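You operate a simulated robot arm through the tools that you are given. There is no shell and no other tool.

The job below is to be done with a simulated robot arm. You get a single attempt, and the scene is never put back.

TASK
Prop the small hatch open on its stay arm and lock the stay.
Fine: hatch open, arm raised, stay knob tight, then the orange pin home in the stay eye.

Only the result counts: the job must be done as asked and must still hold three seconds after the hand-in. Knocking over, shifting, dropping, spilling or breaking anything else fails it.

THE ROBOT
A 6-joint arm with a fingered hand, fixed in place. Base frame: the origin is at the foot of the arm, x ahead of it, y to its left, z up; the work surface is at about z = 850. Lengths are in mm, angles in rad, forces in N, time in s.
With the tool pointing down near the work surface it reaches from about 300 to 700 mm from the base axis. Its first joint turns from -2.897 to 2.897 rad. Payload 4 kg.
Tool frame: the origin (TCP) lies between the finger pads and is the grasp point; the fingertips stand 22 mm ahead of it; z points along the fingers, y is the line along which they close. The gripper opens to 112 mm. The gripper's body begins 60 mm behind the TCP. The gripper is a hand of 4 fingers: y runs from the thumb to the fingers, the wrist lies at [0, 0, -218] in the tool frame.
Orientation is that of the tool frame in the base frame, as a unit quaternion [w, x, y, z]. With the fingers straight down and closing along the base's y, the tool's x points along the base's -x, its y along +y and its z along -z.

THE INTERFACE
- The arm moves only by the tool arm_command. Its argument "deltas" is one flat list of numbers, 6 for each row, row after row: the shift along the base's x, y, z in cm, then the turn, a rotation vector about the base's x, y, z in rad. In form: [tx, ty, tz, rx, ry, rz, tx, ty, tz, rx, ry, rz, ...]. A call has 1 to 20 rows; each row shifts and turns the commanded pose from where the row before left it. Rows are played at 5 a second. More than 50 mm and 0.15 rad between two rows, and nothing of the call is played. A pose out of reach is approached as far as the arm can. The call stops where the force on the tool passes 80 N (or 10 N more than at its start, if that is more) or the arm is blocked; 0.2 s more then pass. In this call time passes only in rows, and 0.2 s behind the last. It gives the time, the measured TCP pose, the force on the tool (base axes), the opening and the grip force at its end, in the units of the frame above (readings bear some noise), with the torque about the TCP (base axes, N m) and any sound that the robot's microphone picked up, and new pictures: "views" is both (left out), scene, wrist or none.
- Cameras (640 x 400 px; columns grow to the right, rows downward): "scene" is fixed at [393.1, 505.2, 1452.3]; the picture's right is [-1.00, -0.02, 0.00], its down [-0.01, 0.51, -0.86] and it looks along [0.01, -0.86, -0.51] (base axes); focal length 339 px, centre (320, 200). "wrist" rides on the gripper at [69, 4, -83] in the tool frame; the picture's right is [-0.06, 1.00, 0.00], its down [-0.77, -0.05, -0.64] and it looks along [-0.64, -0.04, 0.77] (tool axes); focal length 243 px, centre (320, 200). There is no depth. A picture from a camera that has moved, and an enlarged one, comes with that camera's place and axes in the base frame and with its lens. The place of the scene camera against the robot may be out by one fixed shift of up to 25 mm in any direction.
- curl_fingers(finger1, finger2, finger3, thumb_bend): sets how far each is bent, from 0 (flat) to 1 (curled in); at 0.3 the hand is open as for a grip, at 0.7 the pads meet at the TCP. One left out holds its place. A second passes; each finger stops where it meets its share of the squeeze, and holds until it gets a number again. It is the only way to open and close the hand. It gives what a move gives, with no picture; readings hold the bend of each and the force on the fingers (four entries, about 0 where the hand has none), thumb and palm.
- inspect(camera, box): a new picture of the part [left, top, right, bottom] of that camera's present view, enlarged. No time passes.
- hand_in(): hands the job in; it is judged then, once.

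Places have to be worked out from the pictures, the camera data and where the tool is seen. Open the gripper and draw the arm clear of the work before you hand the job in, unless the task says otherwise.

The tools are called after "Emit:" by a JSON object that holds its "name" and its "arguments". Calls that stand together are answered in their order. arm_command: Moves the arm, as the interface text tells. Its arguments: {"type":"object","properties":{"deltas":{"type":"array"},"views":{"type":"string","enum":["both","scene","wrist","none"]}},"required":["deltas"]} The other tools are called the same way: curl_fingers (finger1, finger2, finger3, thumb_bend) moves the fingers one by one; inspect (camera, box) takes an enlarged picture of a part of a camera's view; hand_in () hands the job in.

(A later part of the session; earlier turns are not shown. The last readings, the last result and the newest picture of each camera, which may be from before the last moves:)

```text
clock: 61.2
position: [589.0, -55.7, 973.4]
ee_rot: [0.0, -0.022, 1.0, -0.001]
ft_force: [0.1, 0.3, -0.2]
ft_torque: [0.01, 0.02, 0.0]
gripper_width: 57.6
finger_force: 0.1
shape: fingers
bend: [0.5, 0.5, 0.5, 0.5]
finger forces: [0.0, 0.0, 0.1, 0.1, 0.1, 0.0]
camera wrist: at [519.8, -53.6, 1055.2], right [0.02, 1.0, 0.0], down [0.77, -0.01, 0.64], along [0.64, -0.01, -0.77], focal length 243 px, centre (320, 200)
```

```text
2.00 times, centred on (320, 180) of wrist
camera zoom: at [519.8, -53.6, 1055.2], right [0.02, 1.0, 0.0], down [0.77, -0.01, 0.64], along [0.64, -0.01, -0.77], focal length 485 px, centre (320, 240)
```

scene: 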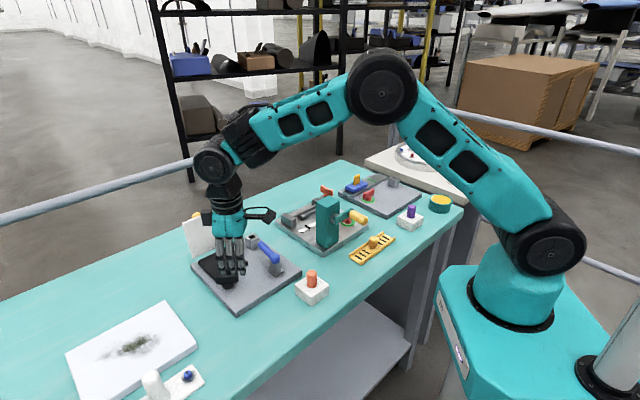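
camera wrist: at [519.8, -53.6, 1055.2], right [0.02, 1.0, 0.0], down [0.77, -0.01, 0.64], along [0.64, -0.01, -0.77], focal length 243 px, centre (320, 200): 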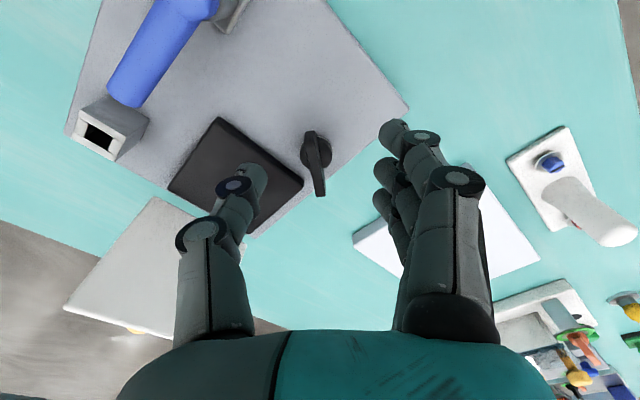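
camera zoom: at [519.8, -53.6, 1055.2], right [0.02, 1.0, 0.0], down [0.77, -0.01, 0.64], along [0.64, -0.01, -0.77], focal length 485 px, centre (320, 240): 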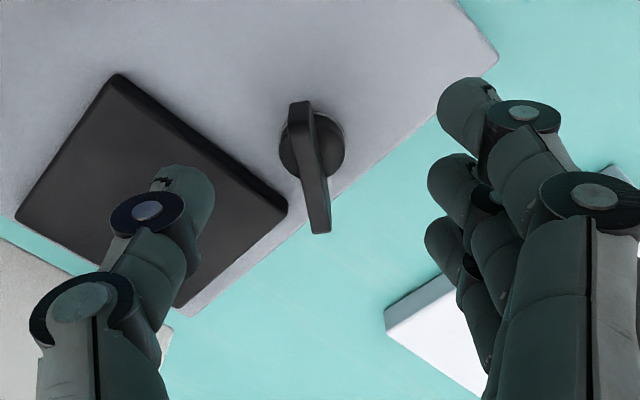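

The wing now appears to run from (587, -61) to (636, -55) with its centre near (612, -58). I move over it at z ≈ 945 for a precise check, turning 4° more to match the wing.

Emit:
{"name": "arm_command", "arguments": {"deltas": [1.2, -0.1, -1.4, 0, 0, 0.035, 1.2, -0.1, -1.4, 0, 0, 0.035], "views": "wrist"}}

Emit:
{"name": "inspect", "arguments": {"camera": "wrist", "box": [220, 80, 420, 280]}}

Emit:
{"name": "inspect", "arguments": {"camera": "scene", "box": [185, 220, 285, 320]}}

```text
clock: 61.8
position: [612.2, -56.9, 944.3]
ee_rot: [0.0, -0.057, 0.998, -0.001]
ft_force: [-0.1, -0.4, -0.2]
ft_torque: [-0.02, -0.03, 0.01]
gripper_width: 57.6
finger_force: 0.0
shape: fingers
bend: [0.5, 0.5, 0.5, 0.5]
finger forces: [0.1, 0.1, 0.1, 0.1, 0.0, 0.0]
camera wrist: at [544.1, -59.6, 1027.8], right [-0.05, 1.0, 0.0], down [0.77, 0.04, 0.64], along [0.64, 0.03, -0.77], focal length 243 px, centre (320, 200)
```

wrist: 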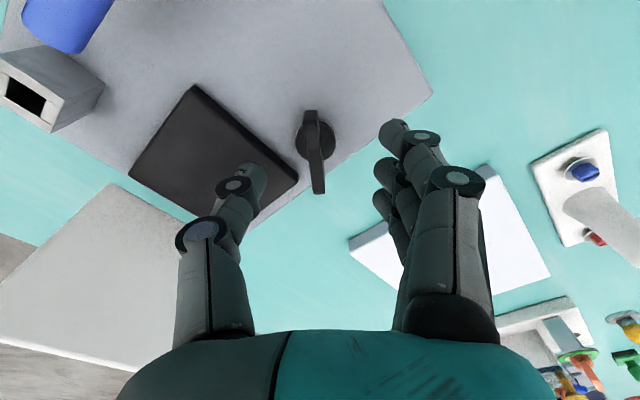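

```text
2.00 times, centred on (320, 180) of wrist
camera zoom: at [544.1, -59.6, 1027.8], right [-0.05, 1.0, 0.0], down [0.77, 0.04, 0.64], along [0.64, 0.03, -0.77], focal length 485 px, centre (320, 240)
```

zoom: 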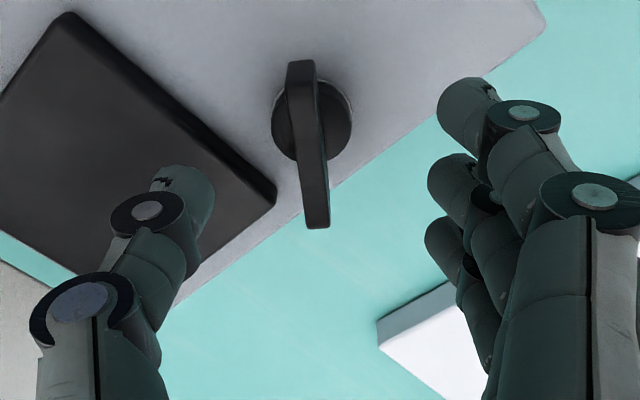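

```text
4.00 times, centred on (235, 270) of scene
camera zoom: at [393.1, 505.2, 1452.3], right [-1.0, -0.02, 0.0], down [-0.01, 0.51, -0.86], along [0.01, -0.86, -0.51], focal length 1355 px, centre (660, -80)
```

zoom: 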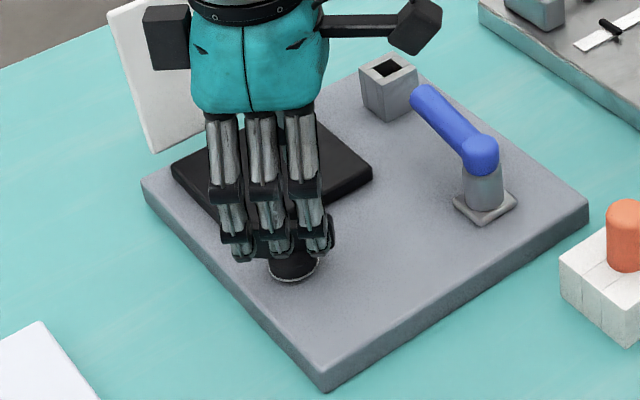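

The wing is well aligned with the tool and the hub centre is about 3 mm off toward -y, i.e. at (612.6, -60). I correct that and lower to z ≈ 915.

Emit:
{"name": "arm_command", "arguments": {"deltas": [0.04, -0.32, -0.5, 0, 0, 0, 0, 0, -1.2, 0, 0, 0, 0, 0, -1.2, 0, 0, 0], "views": "wrist"}}

Emit:
{"name": "inspect", "arguments": {"camera": "wrist", "box": [220, 60, 420, 260]}}

Emit:
{"name": "inspect", "arguments": {"camera": "scene", "box": [185, 220, 285, 320]}}

```text
clock: 62.6
position: [613.6, -60.8, 915.8]
ee_rot: [0.0, -0.057, 0.998, 0.0]
ft_force: [0.0, 0.4, 0.1]
ft_torque: [-0.01, -0.01, 0.02]
gripper_width: 57.5
finger_force: 0.1
shape: fingers
bend: [0.5, 0.5, 0.5, 0.5]
finger forces: [0.0, 0.0, 0.1, 0.0, 0.0, 0.1]
camera wrist: at [545.0, -63.6, 997.7], right [-0.05, 1.0, 0.0], down [0.77, 0.04, 0.64], along [0.64, 0.03, -0.77], focal length 243 px, centre (320, 200)
```

wrist: 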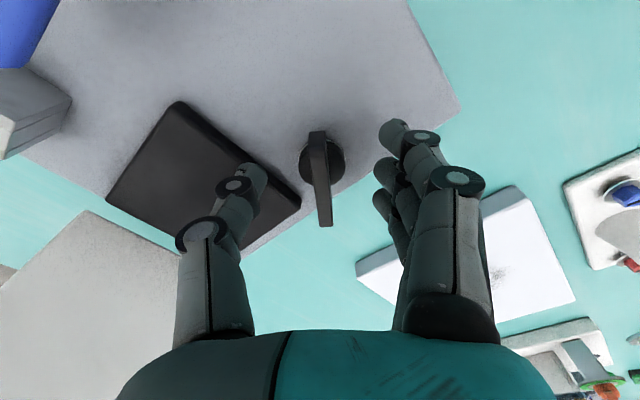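

```text
2.00 times, centred on (320, 160) of wrist
camera zoom: at [545.0, -63.6, 997.7], right [-0.05, 1.0, 0.0], down [0.77, 0.04, 0.64], along [0.64, 0.03, -0.77], focal length 485 px, centre (320, 280)
```

zoom: 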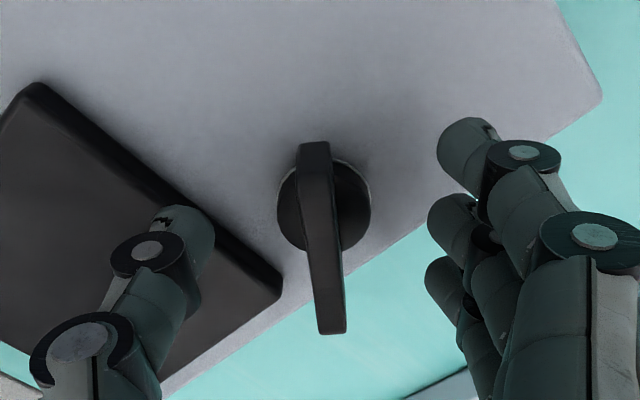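

```text
4.00 times, centred on (235, 270) of scene
camera zoom: at [393.1, 505.2, 1452.3], right [-1.0, -0.02, 0.0], down [-0.01, 0.51, -0.86], along [0.01, -0.86, -0.51], focal length 1355 px, centre (660, -80)
```

zoom: 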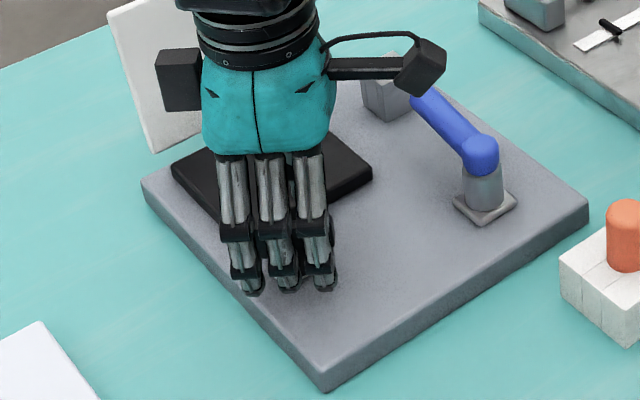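

The wing is centred between thumb and fingers. I close all fingers on it.

Emit:
{"name": "curl_fingers", "arguments": {"finger1": 0.75, "finger2": 0.75, "finger3": 0.75, "thumb_bend": 0.75}}

Emit:
{"name": "inspect", "arguments": {"camera": "wrist", "box": [220, 60, 420, 260]}}

```text
clock: 63.6
position: [614.1, -62.0, 916.0]
ee_rot: [-0.001, -0.057, 0.998, 0.0]
ft_force: [-0.1, 7.3, -9.7]
ft_torque: [0.07, 0.03, 0.03]
gripper_width: 11.3
finger_force: 9.8
shape: fingers
bend: [0.72, 0.72, 0.72, 0.7]
finger forces: [3.9, 4.4, 5.0, 0.0, 6.3, 0.1]
```

```text
2.00 times, centred on (320, 160) of wrist
camera zoom: at [545.0, -63.2, 997.4], right [-0.05, 1.0, 0.0], down [0.77, 0.04, 0.64], along [0.64, 0.03, -0.77], focal length 485 px, centre (320, 280)
```

zoom: 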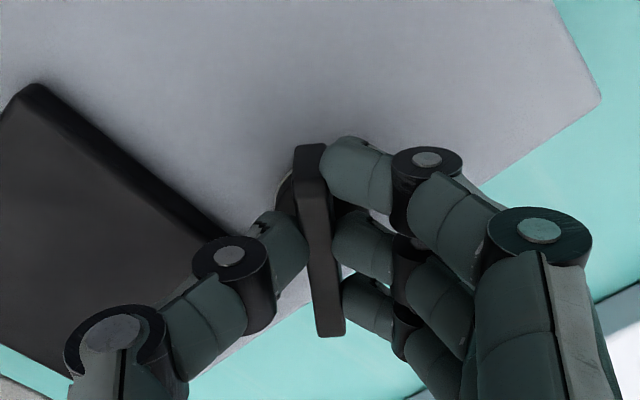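

All three fingers and the thumb hold the wing. I twist clockwise (seen from above) by about 0.3 rad and read the torque.

Emit:
{"name": "arm_command", "arguments": {"deltas": [0, 0, 0, 0, 0, -0.1, 0, 0, 0, 0, 0, -0.1, 0, 0, 0, 0, 0, -0.1], "views": "wrist"}}

Emit:
{"name": "inspect", "arguments": {"camera": "wrist", "box": [220, 60, 420, 260]}}

```text
clock: 64.4
position: [614.1, -59.2, 914.7]
ee_rot: [-0.001, 0.094, 0.996, 0.0]
ft_force: [0.3, 10.2, -11.7]
ft_torque: [0.11, 0.02, 0.08]
gripper_width: 10.7
finger_force: 10.7
shape: fingers
bend: [0.72, 0.72, 0.71, 0.7]
finger forces: [4.1, 5.1, 6.3, 0.0, 5.3, 0.0]
camera wrist: at [546.9, -42.0, 997.3], right [0.25, 0.97, 0.0], down [0.74, -0.19, 0.64], along [0.62, -0.16, -0.77], focal length 243 px, centre (320, 200)
```

wrist: 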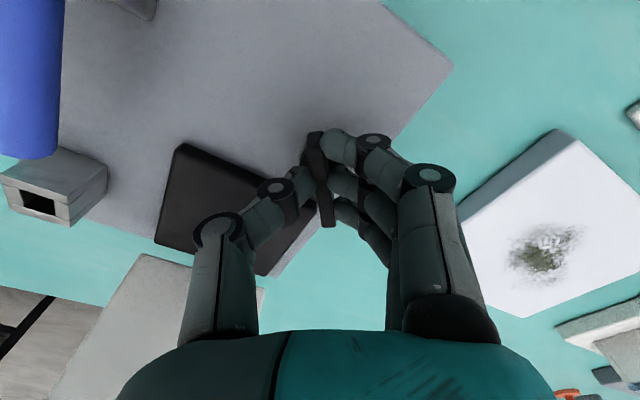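

```text
2.00 times, centred on (320, 160) of wrist
camera zoom: at [546.9, -42.0, 997.3], right [0.25, 0.97, 0.0], down [0.74, -0.19, 0.64], along [0.62, -0.16, -0.77], focal length 485 px, centre (320, 280)
```

zoom: 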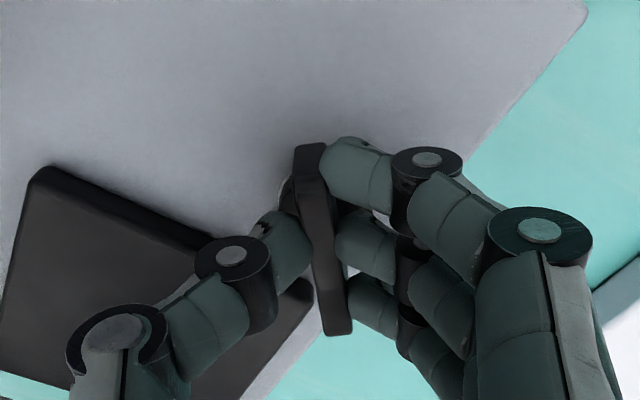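

The wing turns with the hand at low torque. I continue clockwise by another 0.78 rad, watching for resistance.

Emit:
{"name": "arm_command", "arguments": {"deltas": [0, 0, 0, 0, 0, -0.13, 0, 0, 0, 0, 0, -0.13, 0, 0, 0, 0, 0, -0.13, 0, 0, 0, 0, 0, -0.13, 0, 0, 0, 0, 0, -0.13, 0, 0, 0, 0, 0, -0.13], "views": "wrist"}}

Emit:
{"name": "inspect", "arguments": {"camera": "wrist", "box": [220, 60, 420, 260]}}

Emit:
{"name": "inspect", "arguments": {"camera": "scene", "box": [185, 220, 285, 320]}}

```text
clock: 65.8
position: [614.9, -59.5, 915.6]
ee_rot: [0.0, 0.466, 0.885, 0.0]
ft_force: [3.9, 19.7, -10.7]
ft_torque: [0.29, -0.01, 0.12]
gripper_width: 10.7
finger_force: 12.0
shape: fingers
bend: [0.72, 0.71, 0.71, 0.72]
finger forces: [6.1, 6.8, 7.4, 0.0, 3.6, 0.0]
camera wrist: at [579.0, 0.8, 998.4], right [0.86, 0.51, 0.0], down [0.39, -0.66, 0.64], along [0.33, -0.55, -0.77], focal length 243 px, centre (320, 200)
```

wrist: 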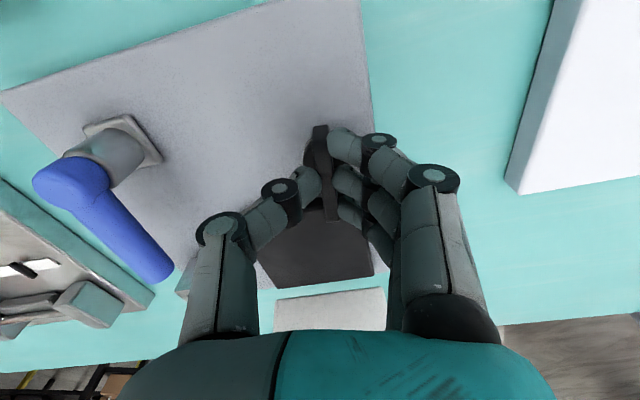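

```text
2.00 times, centred on (320, 160) of wrist
camera zoom: at [579.0, 0.8, 998.4], right [0.86, 0.51, 0.0], down [0.39, -0.66, 0.64], along [0.33, -0.55, -0.77], focal length 485 px, centre (320, 280)
```

zoom: 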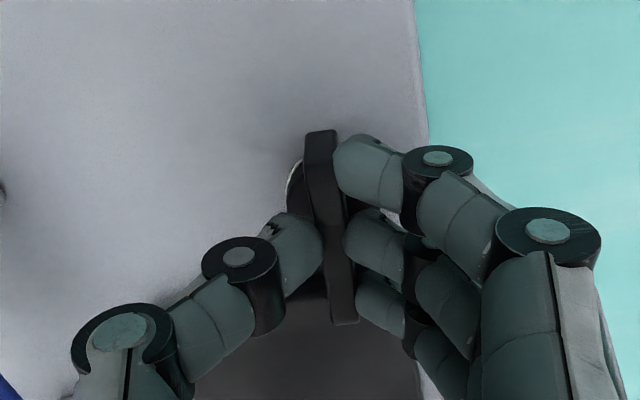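

```text
4.00 times, centred on (235, 270) of scene
camera zoom: at [393.1, 505.2, 1452.3], right [-1.0, -0.02, 0.0], down [-0.01, 0.51, -0.86], along [0.01, -0.86, -0.51], focal length 1355 px, centre (660, -80)
```

zoom: 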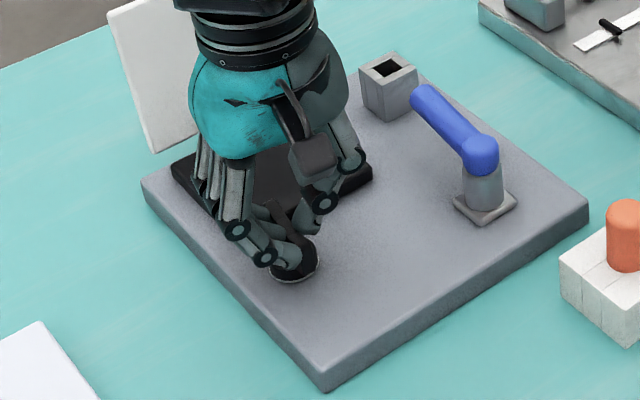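

The wing has turned about 62° with little torque, but a side force of 20 N shows that I am slightly off-centre. I shift about 2 mm in +y and keep turning clockwise.

Emit:
{"name": "arm_command", "arguments": {"deltas": [0.03, 0.2, 0, 0, 0, -0.1, 0, 0, 0, 0, 0, -0.13, 0, 0, 0, 0, 0, -0.13, 0, 0, 0, 0, 0, -0.13], "views": "wrist"}}

Emit:
{"name": "inspect", "arguments": {"camera": "wrist", "box": [220, 60, 420, 260]}}

Emit:
{"name": "inspect", "arguments": {"camera": "scene", "box": [185, 220, 285, 320]}}

```text
clock: 66.8
position: [615.0, -60.0, 916.1]
ee_rot: [0.0, 0.667, 0.745, 0.001]
ft_force: [12.9, 15.3, -9.6]
ft_torque: [0.24, -0.13, 0.08]
gripper_width: 11.0
finger_force: 11.6
shape: fingers
bend: [0.72, 0.71, 0.71, 0.72]
finger forces: [6.2, 6.5, 6.4, 0.1, 3.6, 0.0]
camera wrist: at [612.3, 11.3, 998.8], right [1.0, 0.05, 0.0], down [0.04, -0.77, 0.64], along [0.03, -0.64, -0.77], focal length 243 px, centre (320, 200)
```

wrist: 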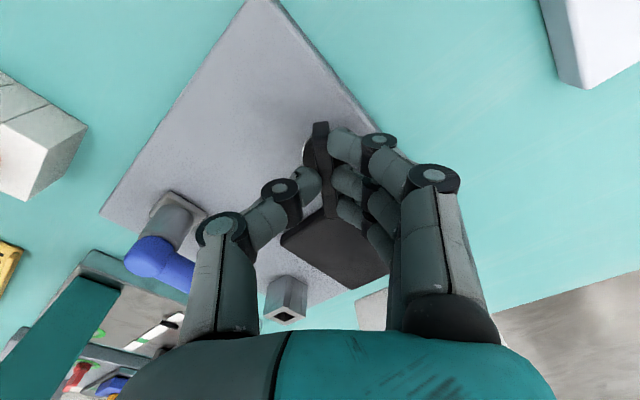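

```text
2.00 times, centred on (320, 160) of wrist
camera zoom: at [612.3, 11.3, 998.8], right [1.0, 0.05, 0.0], down [0.04, -0.77, 0.64], along [0.03, -0.64, -0.77], focal length 485 px, centre (320, 280)
```

zoom: 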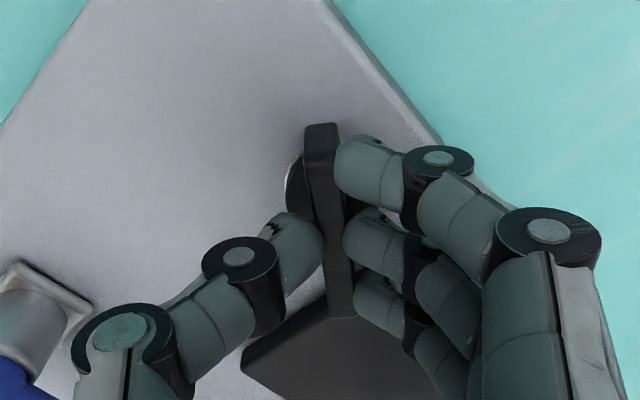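

```text
4.00 times, centred on (235, 270) of scene
camera zoom: at [393.1, 505.2, 1452.3], right [-1.0, -0.02, 0.0], down [-0.01, 0.51, -0.86], along [0.01, -0.86, -0.51], focal length 1355 px, centre (660, -80)
```

zoom: 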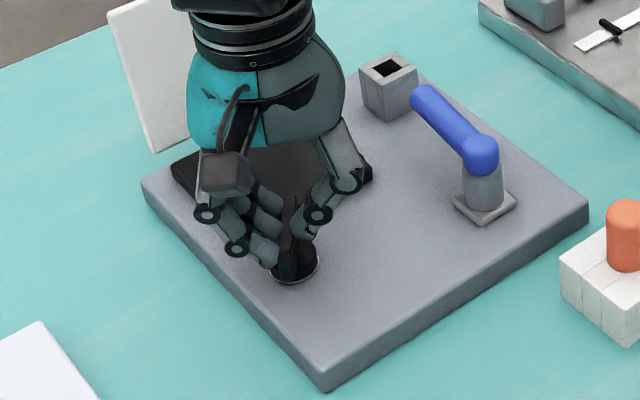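

The knob has turned about 90° and still shows no tightening torque. I relieve the side force slightly and turn on clockwise by another 45°.

Emit:
{"name": "arm_command", "arguments": {"deltas": [0.13, 0.16, 0, 0, 0, -0.1, 0, 0, 0, 0, 0, -0.13, 0, 0, 0, 0, 0, -0.13, 0, 0, 0, 0, 0, -0.13, 0, 0, 0, 0, 0, -0.13, 0, 0, 0, 0, 0, -0.13], "views": "wrist"}}

Emit:
{"name": "inspect", "arguments": {"camera": "wrist", "box": [220, 60, 420, 260]}}

Emit:
{"name": "inspect", "arguments": {"camera": "scene", "box": [185, 220, 285, 320]}}

```text
clock: 68.2
position: [616.6, -58.8, 915.1]
ee_rot: [0.0, 0.893, 0.449, 0.0]
ft_force: [19.8, 2.5, -8.0]
ft_torque: [0.05, -0.27, 0.02]
gripper_width: 11.1
finger_force: 10.9
shape: fingers
bend: [0.72, 0.71, 0.71, 0.72]
finger forces: [6.3, 6.2, 5.8, 0.0, 4.1, 0.0]
camera wrist: at [661.8, -4.6, 998.6], right [0.76, -0.65, 0.0], down [-0.5, -0.58, 0.64], along [-0.42, -0.49, -0.77], focal length 243 px, centre (320, 200)
```

wrist: 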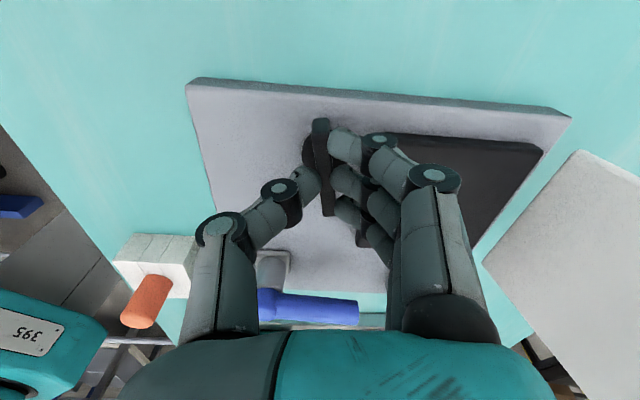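

```text
2.00 times, centred on (320, 160) of wrist
camera zoom: at [661.8, -4.6, 998.6], right [0.76, -0.65, 0.0], down [-0.5, -0.58, 0.64], along [-0.42, -0.49, -0.77], focal length 485 px, centre (320, 280)
```

zoom: 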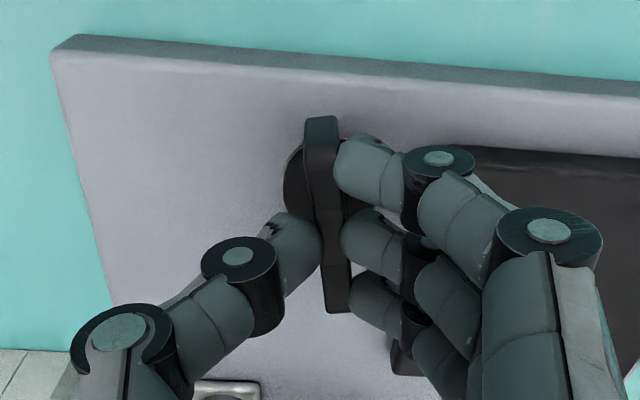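

```text
4.00 times, centred on (235, 270) of scene
camera zoom: at [393.1, 505.2, 1452.3], right [-1.0, -0.02, 0.0], down [-0.01, 0.51, -0.86], along [0.01, -0.86, -0.51], focal length 1355 px, centre (660, -80)
```

zoom: 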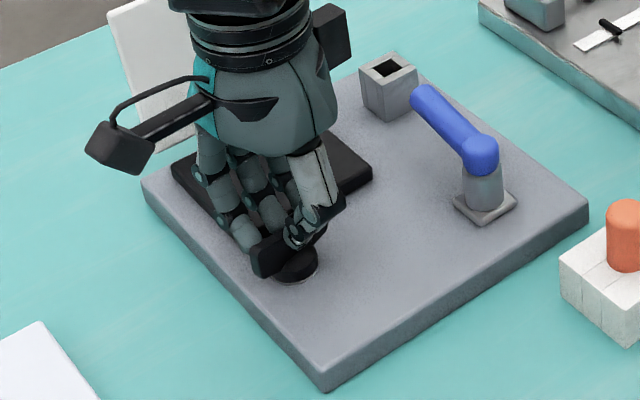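

About 133° turned and torque is still near zero. I continue clockwise another 45°.

Emit:
{"name": "arm_command", "arguments": {"deltas": [0.15, 0, 0, 0, 0, -0.1, 0, 0, 0, 0, 0, -0.13, 0, 0, 0, 0, 0, -0.13, 0, 0, 0, 0, 0, -0.13, 0, 0, 0, 0, 0, -0.13, 0, 0, 0, 0, 0, -0.13], "views": "both"}}

Emit:
{"name": "inspect", "arguments": {"camera": "wrist", "box": [220, 60, 420, 260]}}

```text
clock: 69.6
position: [616.7, -58.7, 915.4]
ee_rot: [-0.001, 0.996, 0.089, 0.001]
ft_force: [17.4, -12.6, 0.6]
ft_torque: [-0.23, -0.23, 0.43]
gripper_width: 6.5
finger_force: 18.3
shape: fingers
bend: [0.75, 0.71, 0.68, 0.71]
finger forces: [0.8, 17.8, 10.6, 0.1, 8.5, 0.0]
camera wrist: at [686.2, -49.9, 998.8], right [0.11, -0.99, 0.0], down [-0.76, -0.09, 0.64], along [-0.64, -0.07, -0.77], focal length 243 px, centre (320, 200)
```

scene: 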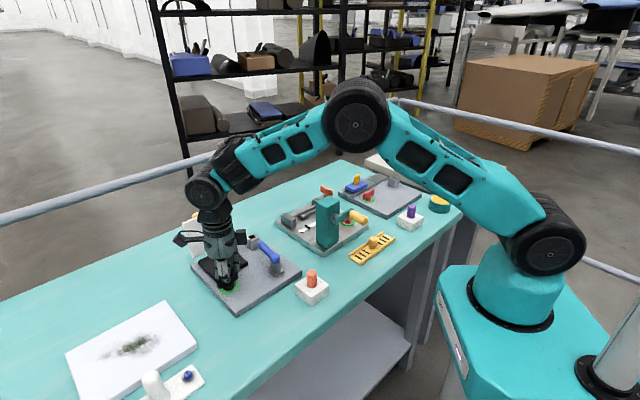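
wrist: 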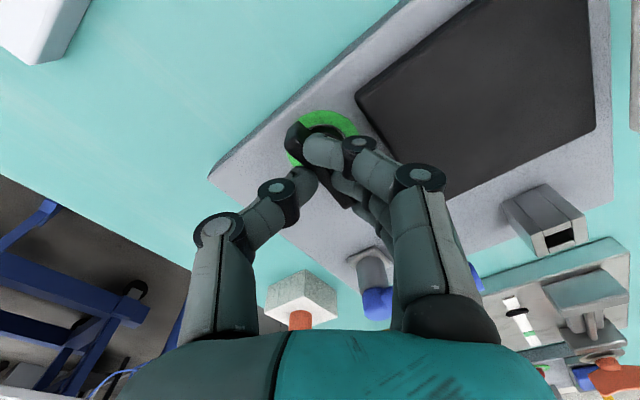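

```text
2.00 times, centred on (320, 160) of wrist
camera zoom: at [686.2, -49.9, 998.8], right [0.11, -0.99, 0.0], down [-0.76, -0.09, 0.64], along [-0.64, -0.07, -0.77], focal length 485 px, centre (320, 280)
```

zoom: 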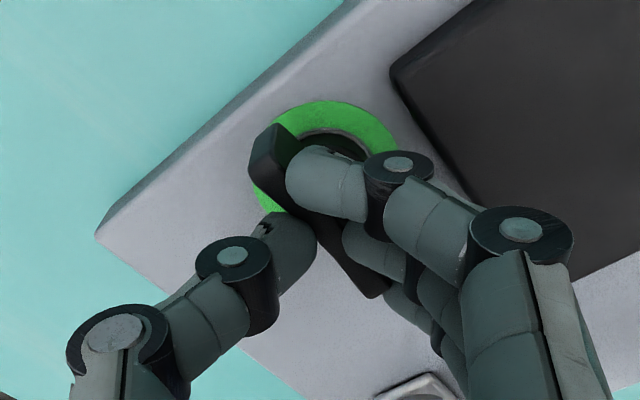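

A green ring has lit up around the knob and the torque rose to 0.43 N·m, so the knob is at its tight stop. I release it by opening all fingers, then rise straight up.

Emit:
{"name": "curl_fingers", "arguments": {"finger1": 0.45, "finger2": 0.45, "finger3": 0.45, "thumb_bend": 0.45}}

Emit:
{"name": "arm_command", "arguments": {"deltas": [0, 0, 2.0, 0, 0, 0, 0, 0, 2.0, 0, 0, 0, 0, 0, 1.5, 0, 0, 0], "views": "both"}}

Emit:
{"name": "inspect", "arguments": {"camera": "wrist", "box": [200, 40, 440, 280]}}

Emit:
{"name": "inspect", "arguments": {"camera": "scene", "box": [175, 190, 315, 320]}}

```text
clock: 70.6
position: [615.8, -57.8, 915.9]
ee_rot: [-0.001, 0.996, 0.092, 0.0]
ft_force: [1.4, -0.5, 0.2]
ft_torque: [0.0, 0.0, 0.02]
gripper_width: 70.5
finger_force: 0.1
shape: fingers
bend: [0.45, 0.45, 0.45, 0.45]
finger forces: [0.0, 0.0, 0.1, 0.0, 0.1, 0.0]
```

```text
clock: 71.4
position: [617.4, -56.5, 971.9]
ee_rot: [0.0, 0.996, 0.091, -0.001]
ft_force: [-0.1, 0.0, -0.7]
ft_torque: [0.05, -0.05, -0.02]
gripper_width: 70.8
finger_force: 0.0
shape: fingers
bend: [0.45, 0.45, 0.45, 0.45]
finger forces: [0.1, 0.0, 0.0, 0.1, 0.0, 0.0]
camera wrist: at [687.0, -47.7, 1054.2], right [0.12, -0.99, 0.0], down [-0.76, -0.09, 0.64], along [-0.64, -0.07, -0.77], focal length 243 px, centre (320, 200)
```

scene: 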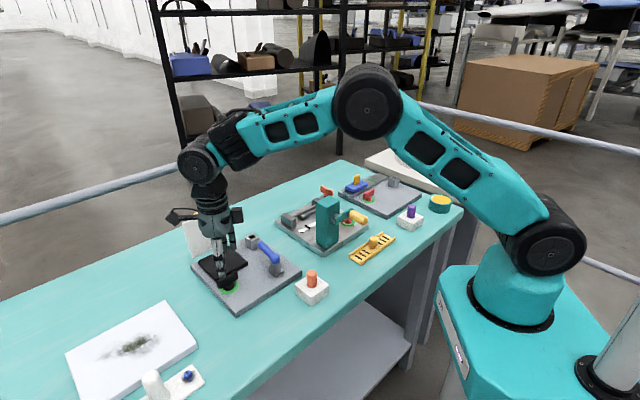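
wrist: 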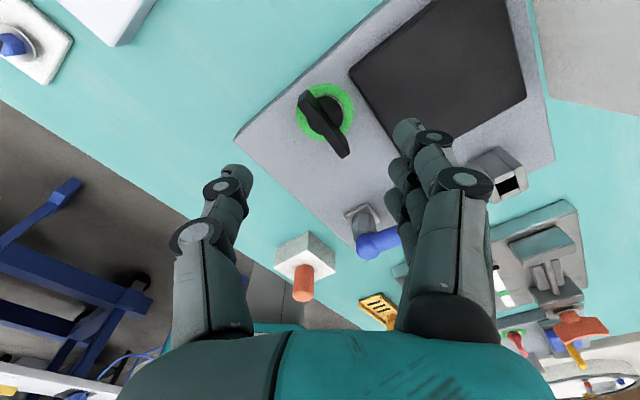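

```text
1.67 times, centred on (320, 160) of wrist
camera zoom: at [687.0, -47.7, 1054.2], right [0.12, -0.99, 0.0], down [-0.76, -0.09, 0.64], along [-0.64, -0.07, -0.77], focal length 404 px, centre (320, 267)
```

zoom: 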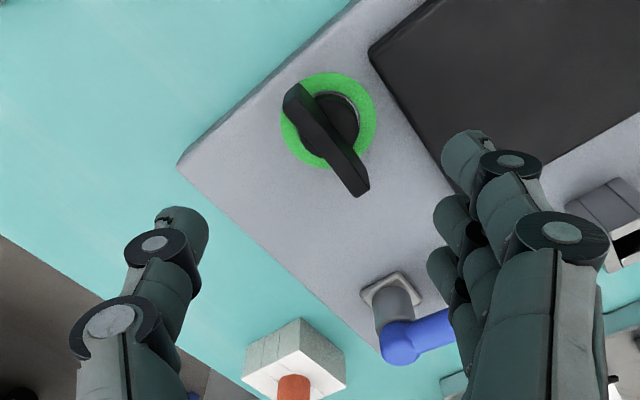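

```text
3.08 times, centred on (245, 255) of scene
camera zoom: at [393.1, 505.2, 1452.3], right [-1.0, -0.02, 0.0], down [-0.01, 0.51, -0.86], along [0.01, -0.86, -0.51], focal length 1042 px, centre (551, 31)
```

zoom: 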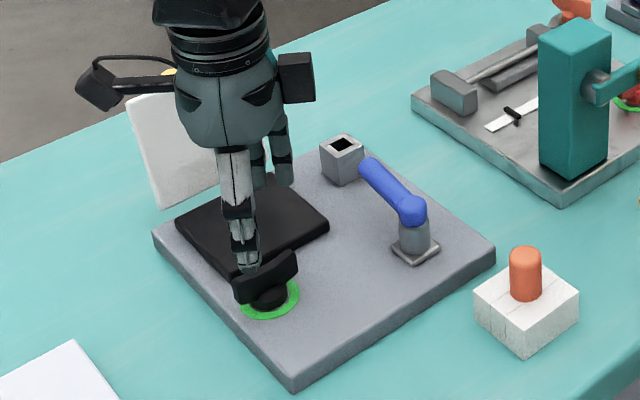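

The knob is tight with a green ring, and the hatch and arm look unchanged. Next is the orange pin: I turn to heading 36° and move to above its block for a close look.

Emit:
{"name": "arm_command", "arguments": {"deltas": [-1.19, 0, 0.1, 0, 0, 0.126, -1.19, 0, 0.1, 0, 0, 0.126, -1.19, 0, 0.1, 0, 0, 0.126, -1.19, 0, 0.1, 0, 0, 0.126, -1.19, 0, 0.1, 0, 0, 0.126, -1.19, 0, 0.1, 0, 0, 0.126, -1.19, 0, 0.1, 0, 0, 0.126, -1.19, 0, 0.1, 0, 0, 0.126, -1.19, 0, 0.1, 0, 0, 0.126, -1.19, 0, 0.1, 0, 0, 0.126, -1.19, 0, 0.1, 0, 0, 0.126, -1.19, 0, 0.1, 0, 0, 0.126, -1.19, 0, 0.1, 0, 0, 0.126, -1.19, 0, 0.1, 0, 0, 0.126, -1.19, 0, 0.1, 0, 0, 0.126, -1.19, 0, 0.1, 0, 0, 0.126], "views": "both"}}

Emit:
{"name": "inspect", "arguments": {"camera": "wrist", "box": [200, 40, 440, 280]}}

Emit:
{"name": "inspect", "arguments": {"camera": "scene", "box": [175, 190, 315, 320]}}

```text
clock: 74.8
position: [426.4, -58.0, 986.9]
ee_rot: [0.0, 0.453, 0.891, -0.001]
ft_force: [0.5, -0.4, -0.6]
ft_torque: [-0.01, -0.05, -0.01]
gripper_width: 70.9
finger_force: 0.2
shape: fingers
bend: [0.45, 0.45, 0.45, 0.45]
finger forces: [0.0, 0.0, 0.0, 0.1, 0.0, 0.1]
camera wrist: at [389.7, 2.1, 1069.6], right [0.84, 0.54, 0.0], down [0.41, -0.65, 0.64], along [0.34, -0.54, -0.77], focal length 243 px, centre (320, 200)
```

scene: 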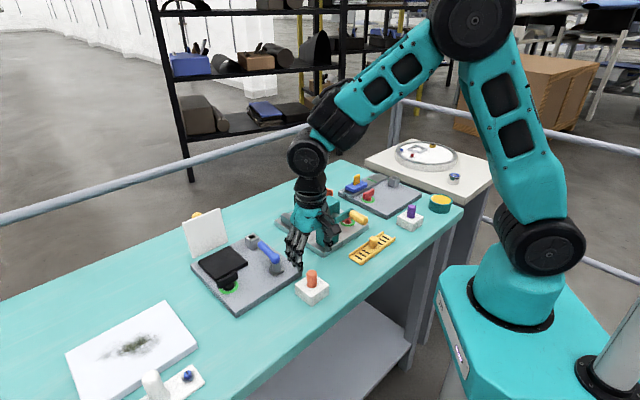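
wrist: 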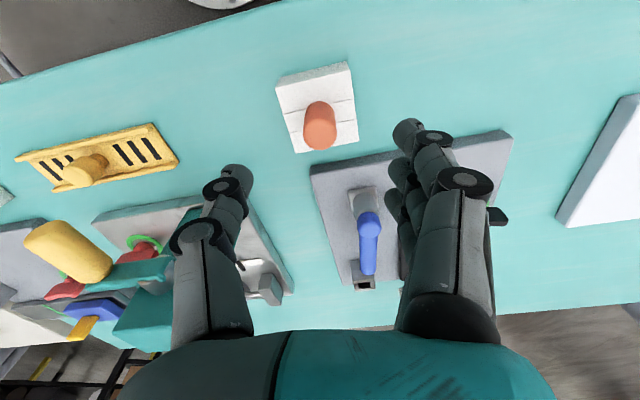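

```text
1.67 times, centred on (320, 160) of wrist
camera zoom: at [389.7, 2.1, 1069.6], right [0.84, 0.54, 0.0], down [0.41, -0.65, 0.64], along [0.34, -0.54, -0.77], focal length 404 px, centre (320, 267)
```

zoom: 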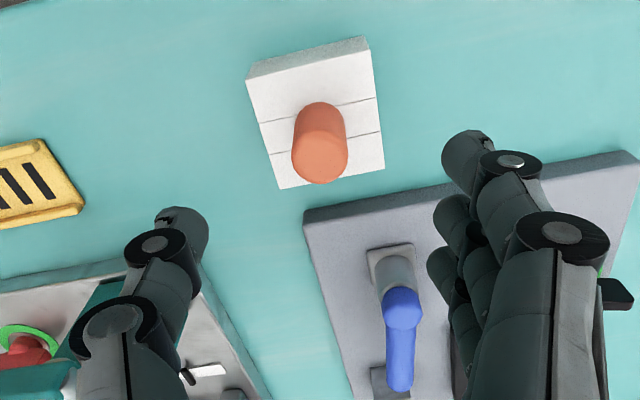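

```text
3.08 times, centred on (245, 255) of scene
camera zoom: at [393.1, 505.2, 1452.3], right [-1.0, -0.02, 0.0], down [-0.01, 0.51, -0.86], along [0.01, -0.86, -0.51], focal length 1042 px, centre (551, 31)
```

zoom: 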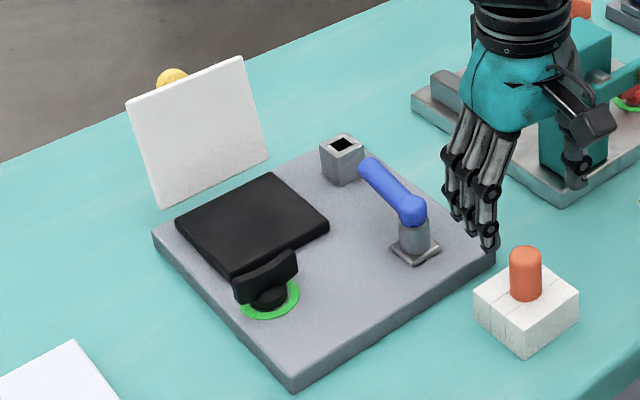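

All earlier steps still look right. The pin's handle is about 25 mm thick, from the block top (about z = 875) to z = 911, near (429, -61). I set finger 2 and thumb half open, fingers 1 and 3 wide, and step closer to refine.

Emit:
{"name": "curl_fingers", "arguments": {"finger1": 0.2, "finger2": 0.5, "finger3": 0.2, "thumb_bend": 0.5}}

Emit:
{"name": "arm_command", "arguments": {"deltas": [0.25, -0.35, -1.3, 0, 0, 0, 0, 0, -1.4, 0, 0, 0], "views": "wrist"}}

Emit:
{"name": "inspect", "arguments": {"camera": "wrist", "box": [220, 60, 420, 260]}}

Emit:
{"name": "inspect", "arguments": {"camera": "scene", "box": [270, 220, 370, 320]}}

```text
clock: 75.8
position: [425.7, -56.8, 987.4]
ee_rot: [-0.001, 0.453, 0.891, -0.001]
ft_force: [-0.4, -0.7, -0.7]
ft_torque: [0.0, 0.0, -0.05]
gripper_width: 94.6
finger_force: 0.1
shape: fingers
bend: [0.2, 0.5, 0.2, 0.5]
finger forces: [0.0, 0.1, 0.0, 0.0, 0.1, 0.0]
```

```text
clock: 76.4
position: [428.7, -61.3, 959.0]
ee_rot: [-0.001, 0.454, 0.891, 0.0]
ft_force: [0.1, -0.8, -0.9]
ft_torque: [0.0, -0.03, 0.0]
gripper_width: 94.5
finger_force: 0.0
shape: fingers
bend: [0.2, 0.5, 0.2, 0.5]
finger forces: [0.0, 0.0, 0.0, 0.1, 0.0, 0.0]
camera wrist: at [391.8, -1.2, 1042.5], right [0.84, 0.54, 0.0], down [0.41, -0.65, 0.64], along [0.34, -0.54, -0.77], focal length 243 px, centre (320, 200)
```

wrist: 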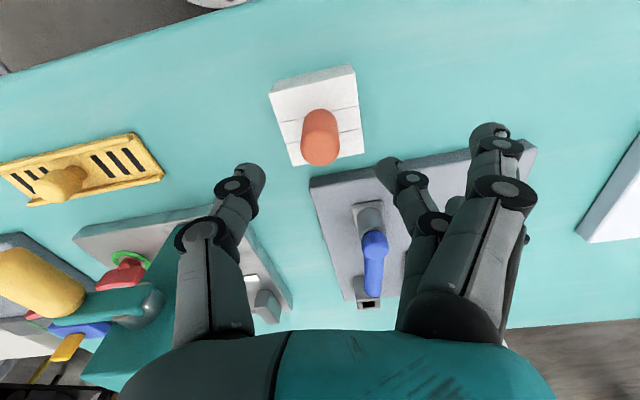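

```text
2.00 times, centred on (320, 160) of wrist
camera zoom: at [391.8, -1.2, 1042.5], right [0.84, 0.54, 0.0], down [0.41, -0.65, 0.64], along [0.34, -0.54, -0.77], focal length 485 px, centre (320, 280)
```

zoom: 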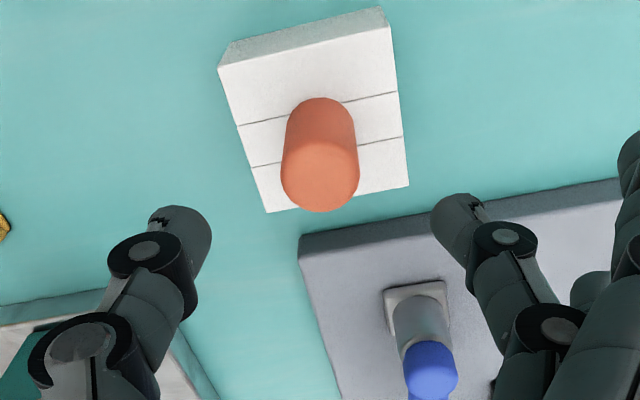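

```text
4.00 times, centred on (320, 270) of scene
camera zoom: at [393.1, 505.2, 1452.3], right [-1.0, -0.02, 0.0], down [-0.01, 0.51, -0.86], along [0.01, -0.86, -0.51], focal length 1355 px, centre (320, -80)
```

zoom: 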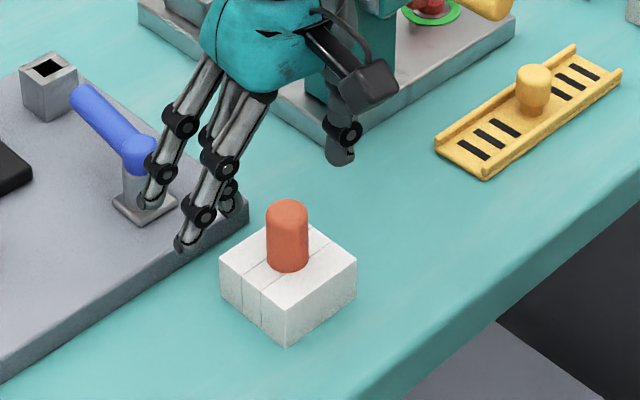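

The pin's axis coincides with the tool axis within about 1 mm. I descend to z ≈ 911.

Emit:
{"name": "arm_command", "arguments": {"deltas": [0, 0, -1.6, 0, 0, 0, 0, 0, -1.6, 0, 0, 0, 0, 0, -1.6, 0, 0, 0], "views": "wrist"}}

Emit:
{"name": "inspect", "arguments": {"camera": "wrist", "box": [220, 80, 420, 280]}}

Emit:
{"name": "inspect", "arguments": {"camera": "scene", "box": [270, 220, 370, 320]}}

```text
clock: 77.2
position: [429.1, -60.1, 912.0]
ee_rot: [-0.001, 0.454, 0.891, 0.0]
ft_force: [0.5, -0.3, -0.1]
ft_torque: [0.02, -0.02, -0.01]
gripper_width: 94.2
finger_force: 0.2
shape: fingers
bend: [0.2, 0.5, 0.2, 0.5]
finger forces: [0.0, 0.0, 0.0, 0.1, 0.0, 0.0]
camera wrist: at [392.0, -0.4, 994.4], right [0.84, 0.54, 0.0], down [0.41, -0.65, 0.64], along [0.34, -0.54, -0.77], focal length 243 px, centre (320, 200)
```

wrist: 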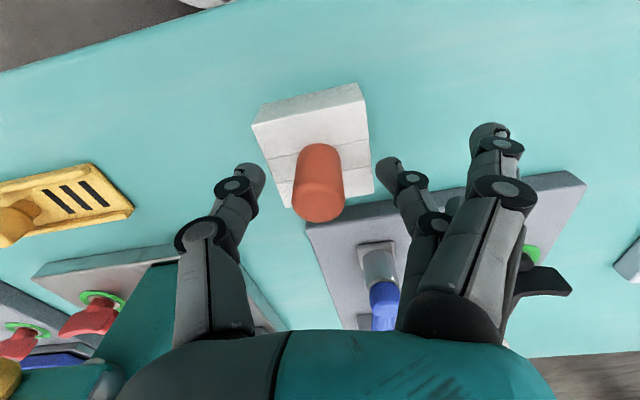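

```text
2.00 times, centred on (320, 180) of wrist
camera zoom: at [392.0, -0.4, 994.4], right [0.84, 0.54, 0.0], down [0.41, -0.65, 0.64], along [0.34, -0.54, -0.77], focal length 485 px, centre (320, 240)
```

zoom: 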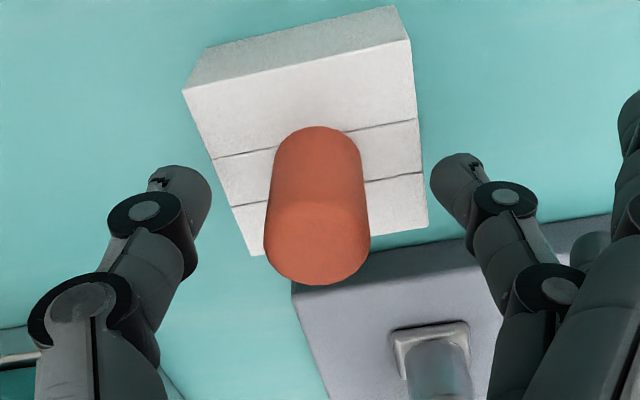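

```text
4.00 times, centred on (320, 270) of scene
camera zoom: at [393.1, 505.2, 1452.3], right [-1.0, -0.02, 0.0], down [-0.01, 0.51, -0.86], along [0.01, -0.86, -0.51], focal length 1355 px, centre (320, -80)
```

zoom: 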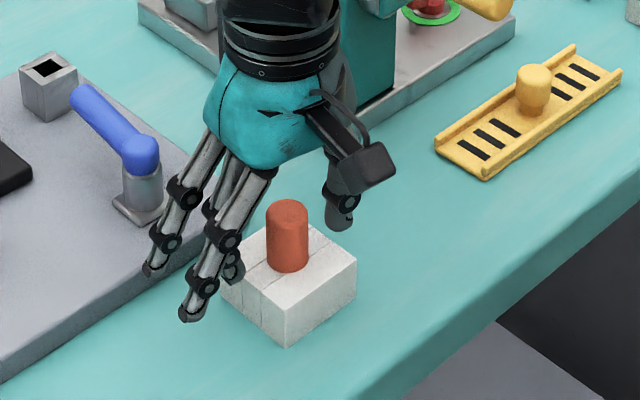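

The pin is centred between thumb and finger 2. I close gently first to see which side touches.

Emit:
{"name": "curl_fingers", "arguments": {"finger2": 0.61, "thumb_bend": 0.61}}

Emit:
{"name": "inspect", "arguments": {"camera": "wrist", "box": [220, 80, 420, 280]}}

```text
clock: 78.2
position: [429.1, -59.7, 911.7]
ee_rot: [-0.001, 0.454, 0.891, 0.0]
ft_force: [1.1, 0.6, -0.4]
ft_torque: [-0.04, 0.02, -0.02]
gripper_width: 79.1
finger_force: 0.1
shape: fingers
bend: [0.2, 0.61, 0.2, 0.61]
finger forces: [0.1, 0.0, 0.1, 0.1, 0.1, 0.1]
```

```text
2.00 times, centred on (320, 180) of wrist
camera zoom: at [392.2, -0.4, 994.5], right [0.84, 0.54, 0.0], down [0.41, -0.65, 0.64], along [0.34, -0.54, -0.77], focal length 485 px, centre (320, 240)
```

zoom: 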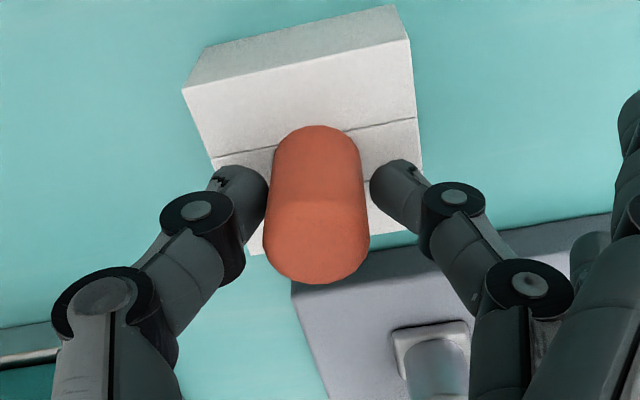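

Both sides are about 1–2 mm from the pin. I close further in two steps.

Emit:
{"name": "curl_fingers", "arguments": {"finger2": 0.65, "thumb_bend": 0.65}}

Emit:
{"name": "curl_fingers", "arguments": {"finger2": 0.75, "thumb_bend": 0.75}}

Emit:
{"name": "inspect", "arguments": {"camera": "wrist", "box": [220, 80, 420, 280]}}

Emit:
{"name": "inspect", "arguments": {"camera": "scene", "box": [270, 220, 370, 320]}}

```text
clock: 79.2
position: [428.9, -59.7, 911.9]
ee_rot: [-0.001, 0.454, 0.891, 0.0]
ft_force: [0.6, -0.1, -0.5]
ft_torque: [0.0, -0.01, -0.01]
gripper_width: 76.2
finger_force: 2.4
shape: fingers
bend: [0.2, 0.62, 0.2, 0.64]
finger forces: [0.0, 1.8, 0.1, 0.1, 2.0, 0.0]
```

```text
clock: 80.2
position: [429.9, -60.3, 912.9]
ee_rot: [-0.001, 0.454, 0.891, 0.0]
ft_force: [-0.1, 0.0, -1.3]
ft_torque: [0.0, 0.01, 0.01]
gripper_width: 71.8
finger_force: 9.5
shape: fingers
bend: [0.2, 0.63, 0.2, 0.68]
finger forces: [0.1, 8.9, 0.0, 0.1, 9.0, 0.1]
```

```text
2.00 times, centred on (320, 180) of wrist
camera zoom: at [392.2, -0.4, 994.5], right [0.84, 0.54, 0.0], down [0.41, -0.65, 0.64], along [0.34, -0.54, -0.77], focal length 485 px, centre (320, 240)
```

zoom: 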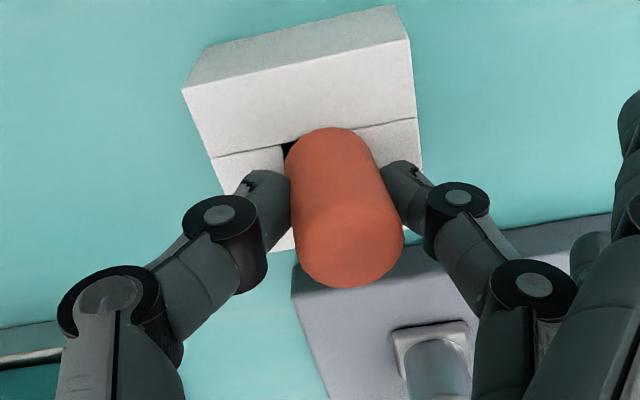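

```text
4.00 times, centred on (320, 270) of scene
camera zoom: at [393.1, 505.2, 1452.3], right [-1.0, -0.02, 0.0], down [-0.01, 0.51, -0.86], along [0.01, -0.86, -0.51], focal length 1355 px, centre (320, -80)
```

zoom: 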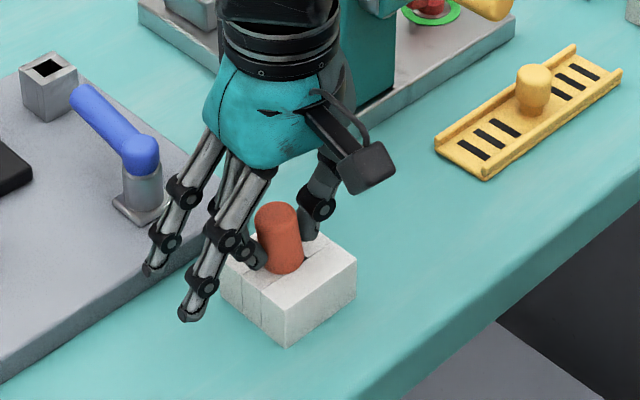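

The thumb pushes stiffer than finger 2, so the pin tilted toward finger 2. I reopen slightly to let it settle and close again with balanced settings (finger 2 deeper, thumb less).

Emit:
{"name": "curl_fingers", "arguments": {"finger2": 0.58, "thumb_bend": 0.58}}

Emit:
{"name": "inspect", "arguments": {"camera": "wrist", "box": [220, 80, 420, 280]}}

Emit:
{"name": "inspect", "arguments": {"camera": "scene", "box": [285, 235, 345, 310]}}

```text
clock: 81.2
position: [428.3, -60.2, 911.5]
ee_rot: [-0.001, 0.455, 0.891, -0.001]
ft_force: [0.4, 0.0, -0.6]
ft_torque: [0.01, 0.02, 0.0]
gripper_width: 84.2
finger_force: 0.1
shape: fingers
bend: [0.2, 0.57, 0.2, 0.57]
finger forces: [0.0, 0.0, 0.0, 0.1, 0.0, 0.0]
```

```text
2.00 times, centred on (320, 180) of wrist
camera zoom: at [392.2, -0.4, 994.5], right [0.84, 0.54, 0.0], down [0.41, -0.65, 0.64], along [0.34, -0.54, -0.77], focal length 485 px, centre (320, 240)
```

zoom: 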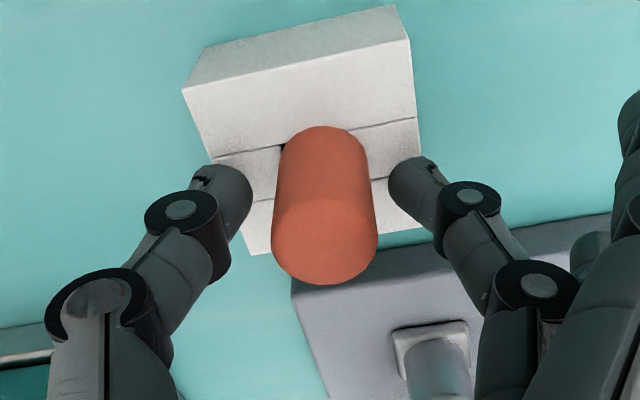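

```text
5.33 times, centred on (315, 272) of scene
camera zoom: at [393.1, 505.2, 1452.3], right [-1.0, -0.02, 0.0], down [-0.01, 0.51, -0.86], along [0.01, -0.86, -0.51], focal length 1806 px, centre (347, -187)
```

zoom: 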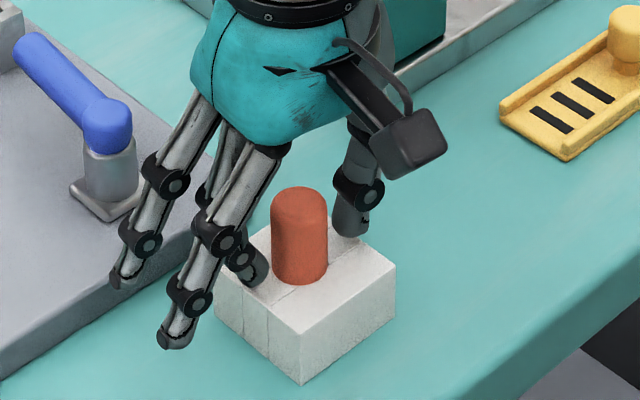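

The pin has settled upright again and the block has not moved. I close with balanced settings.

Emit:
{"name": "curl_fingers", "arguments": {"finger2": 0.66, "thumb_bend": 0.625}}

Emit:
{"name": "curl_fingers", "arguments": {"finger2": 0.76, "thumb_bend": 0.685}}

Emit:
{"name": "inspect", "arguments": {"camera": "wrist", "box": [220, 80, 420, 280]}}

Emit:
{"name": "inspect", "arguments": {"camera": "scene", "box": [285, 235, 345, 310]}}

```text
clock: 82.2
position: [428.1, -61.1, 912.5]
ee_rot: [-0.001, 0.454, 0.891, -0.001]
ft_force: [0.5, 1.4, -0.6]
ft_torque: [-0.02, -0.04, 0.06]
gripper_width: 78.3
finger_force: 1.3
shape: fingers
bend: [0.2, 0.63, 0.2, 0.62]
finger forces: [0.0, 1.8, 0.0, 0.0, 0.6, 0.0]
```

```text
clock: 83.2
position: [428.6, -60.1, 912.3]
ee_rot: [-0.001, 0.454, 0.891, -0.001]
ft_force: [-0.1, 0.7, 0.0]
ft_torque: [0.01, -0.02, 0.0]
gripper_width: 78.5
finger_force: 8.1
shape: fingers
bend: [0.2, 0.71, 0.2, 0.65]
finger forces: [0.1, 7.8, 0.0, 0.0, 8.1, 0.1]
```

```text
2.00 times, centred on (320, 180) of wrist
camera zoom: at [392.1, -0.4, 994.5], right [0.84, 0.54, 0.0], down [0.41, -0.65, 0.64], along [0.34, -0.54, -0.77], focal length 485 px, centre (320, 240)
```

zoom: 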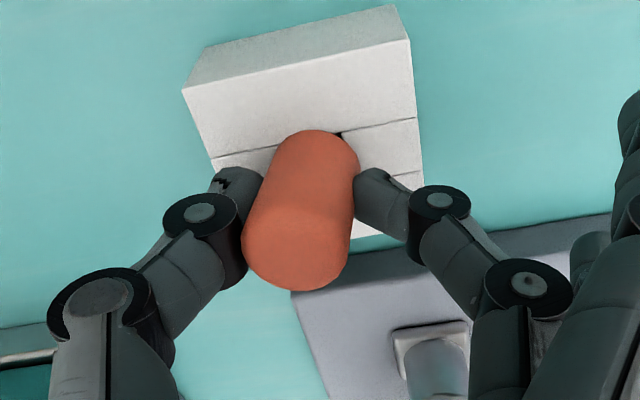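

```text
5.33 times, centred on (315, 272) of scene
camera zoom: at [393.1, 505.2, 1452.3], right [-1.0, -0.02, 0.0], down [-0.01, 0.51, -0.86], along [0.01, -0.86, -0.51], focal length 1806 px, centre (347, -187)
```

zoom: 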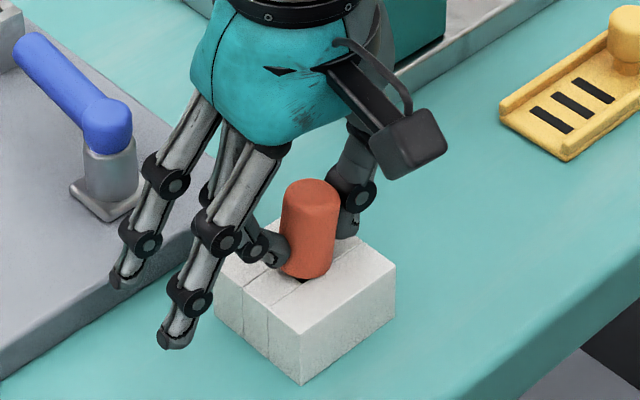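

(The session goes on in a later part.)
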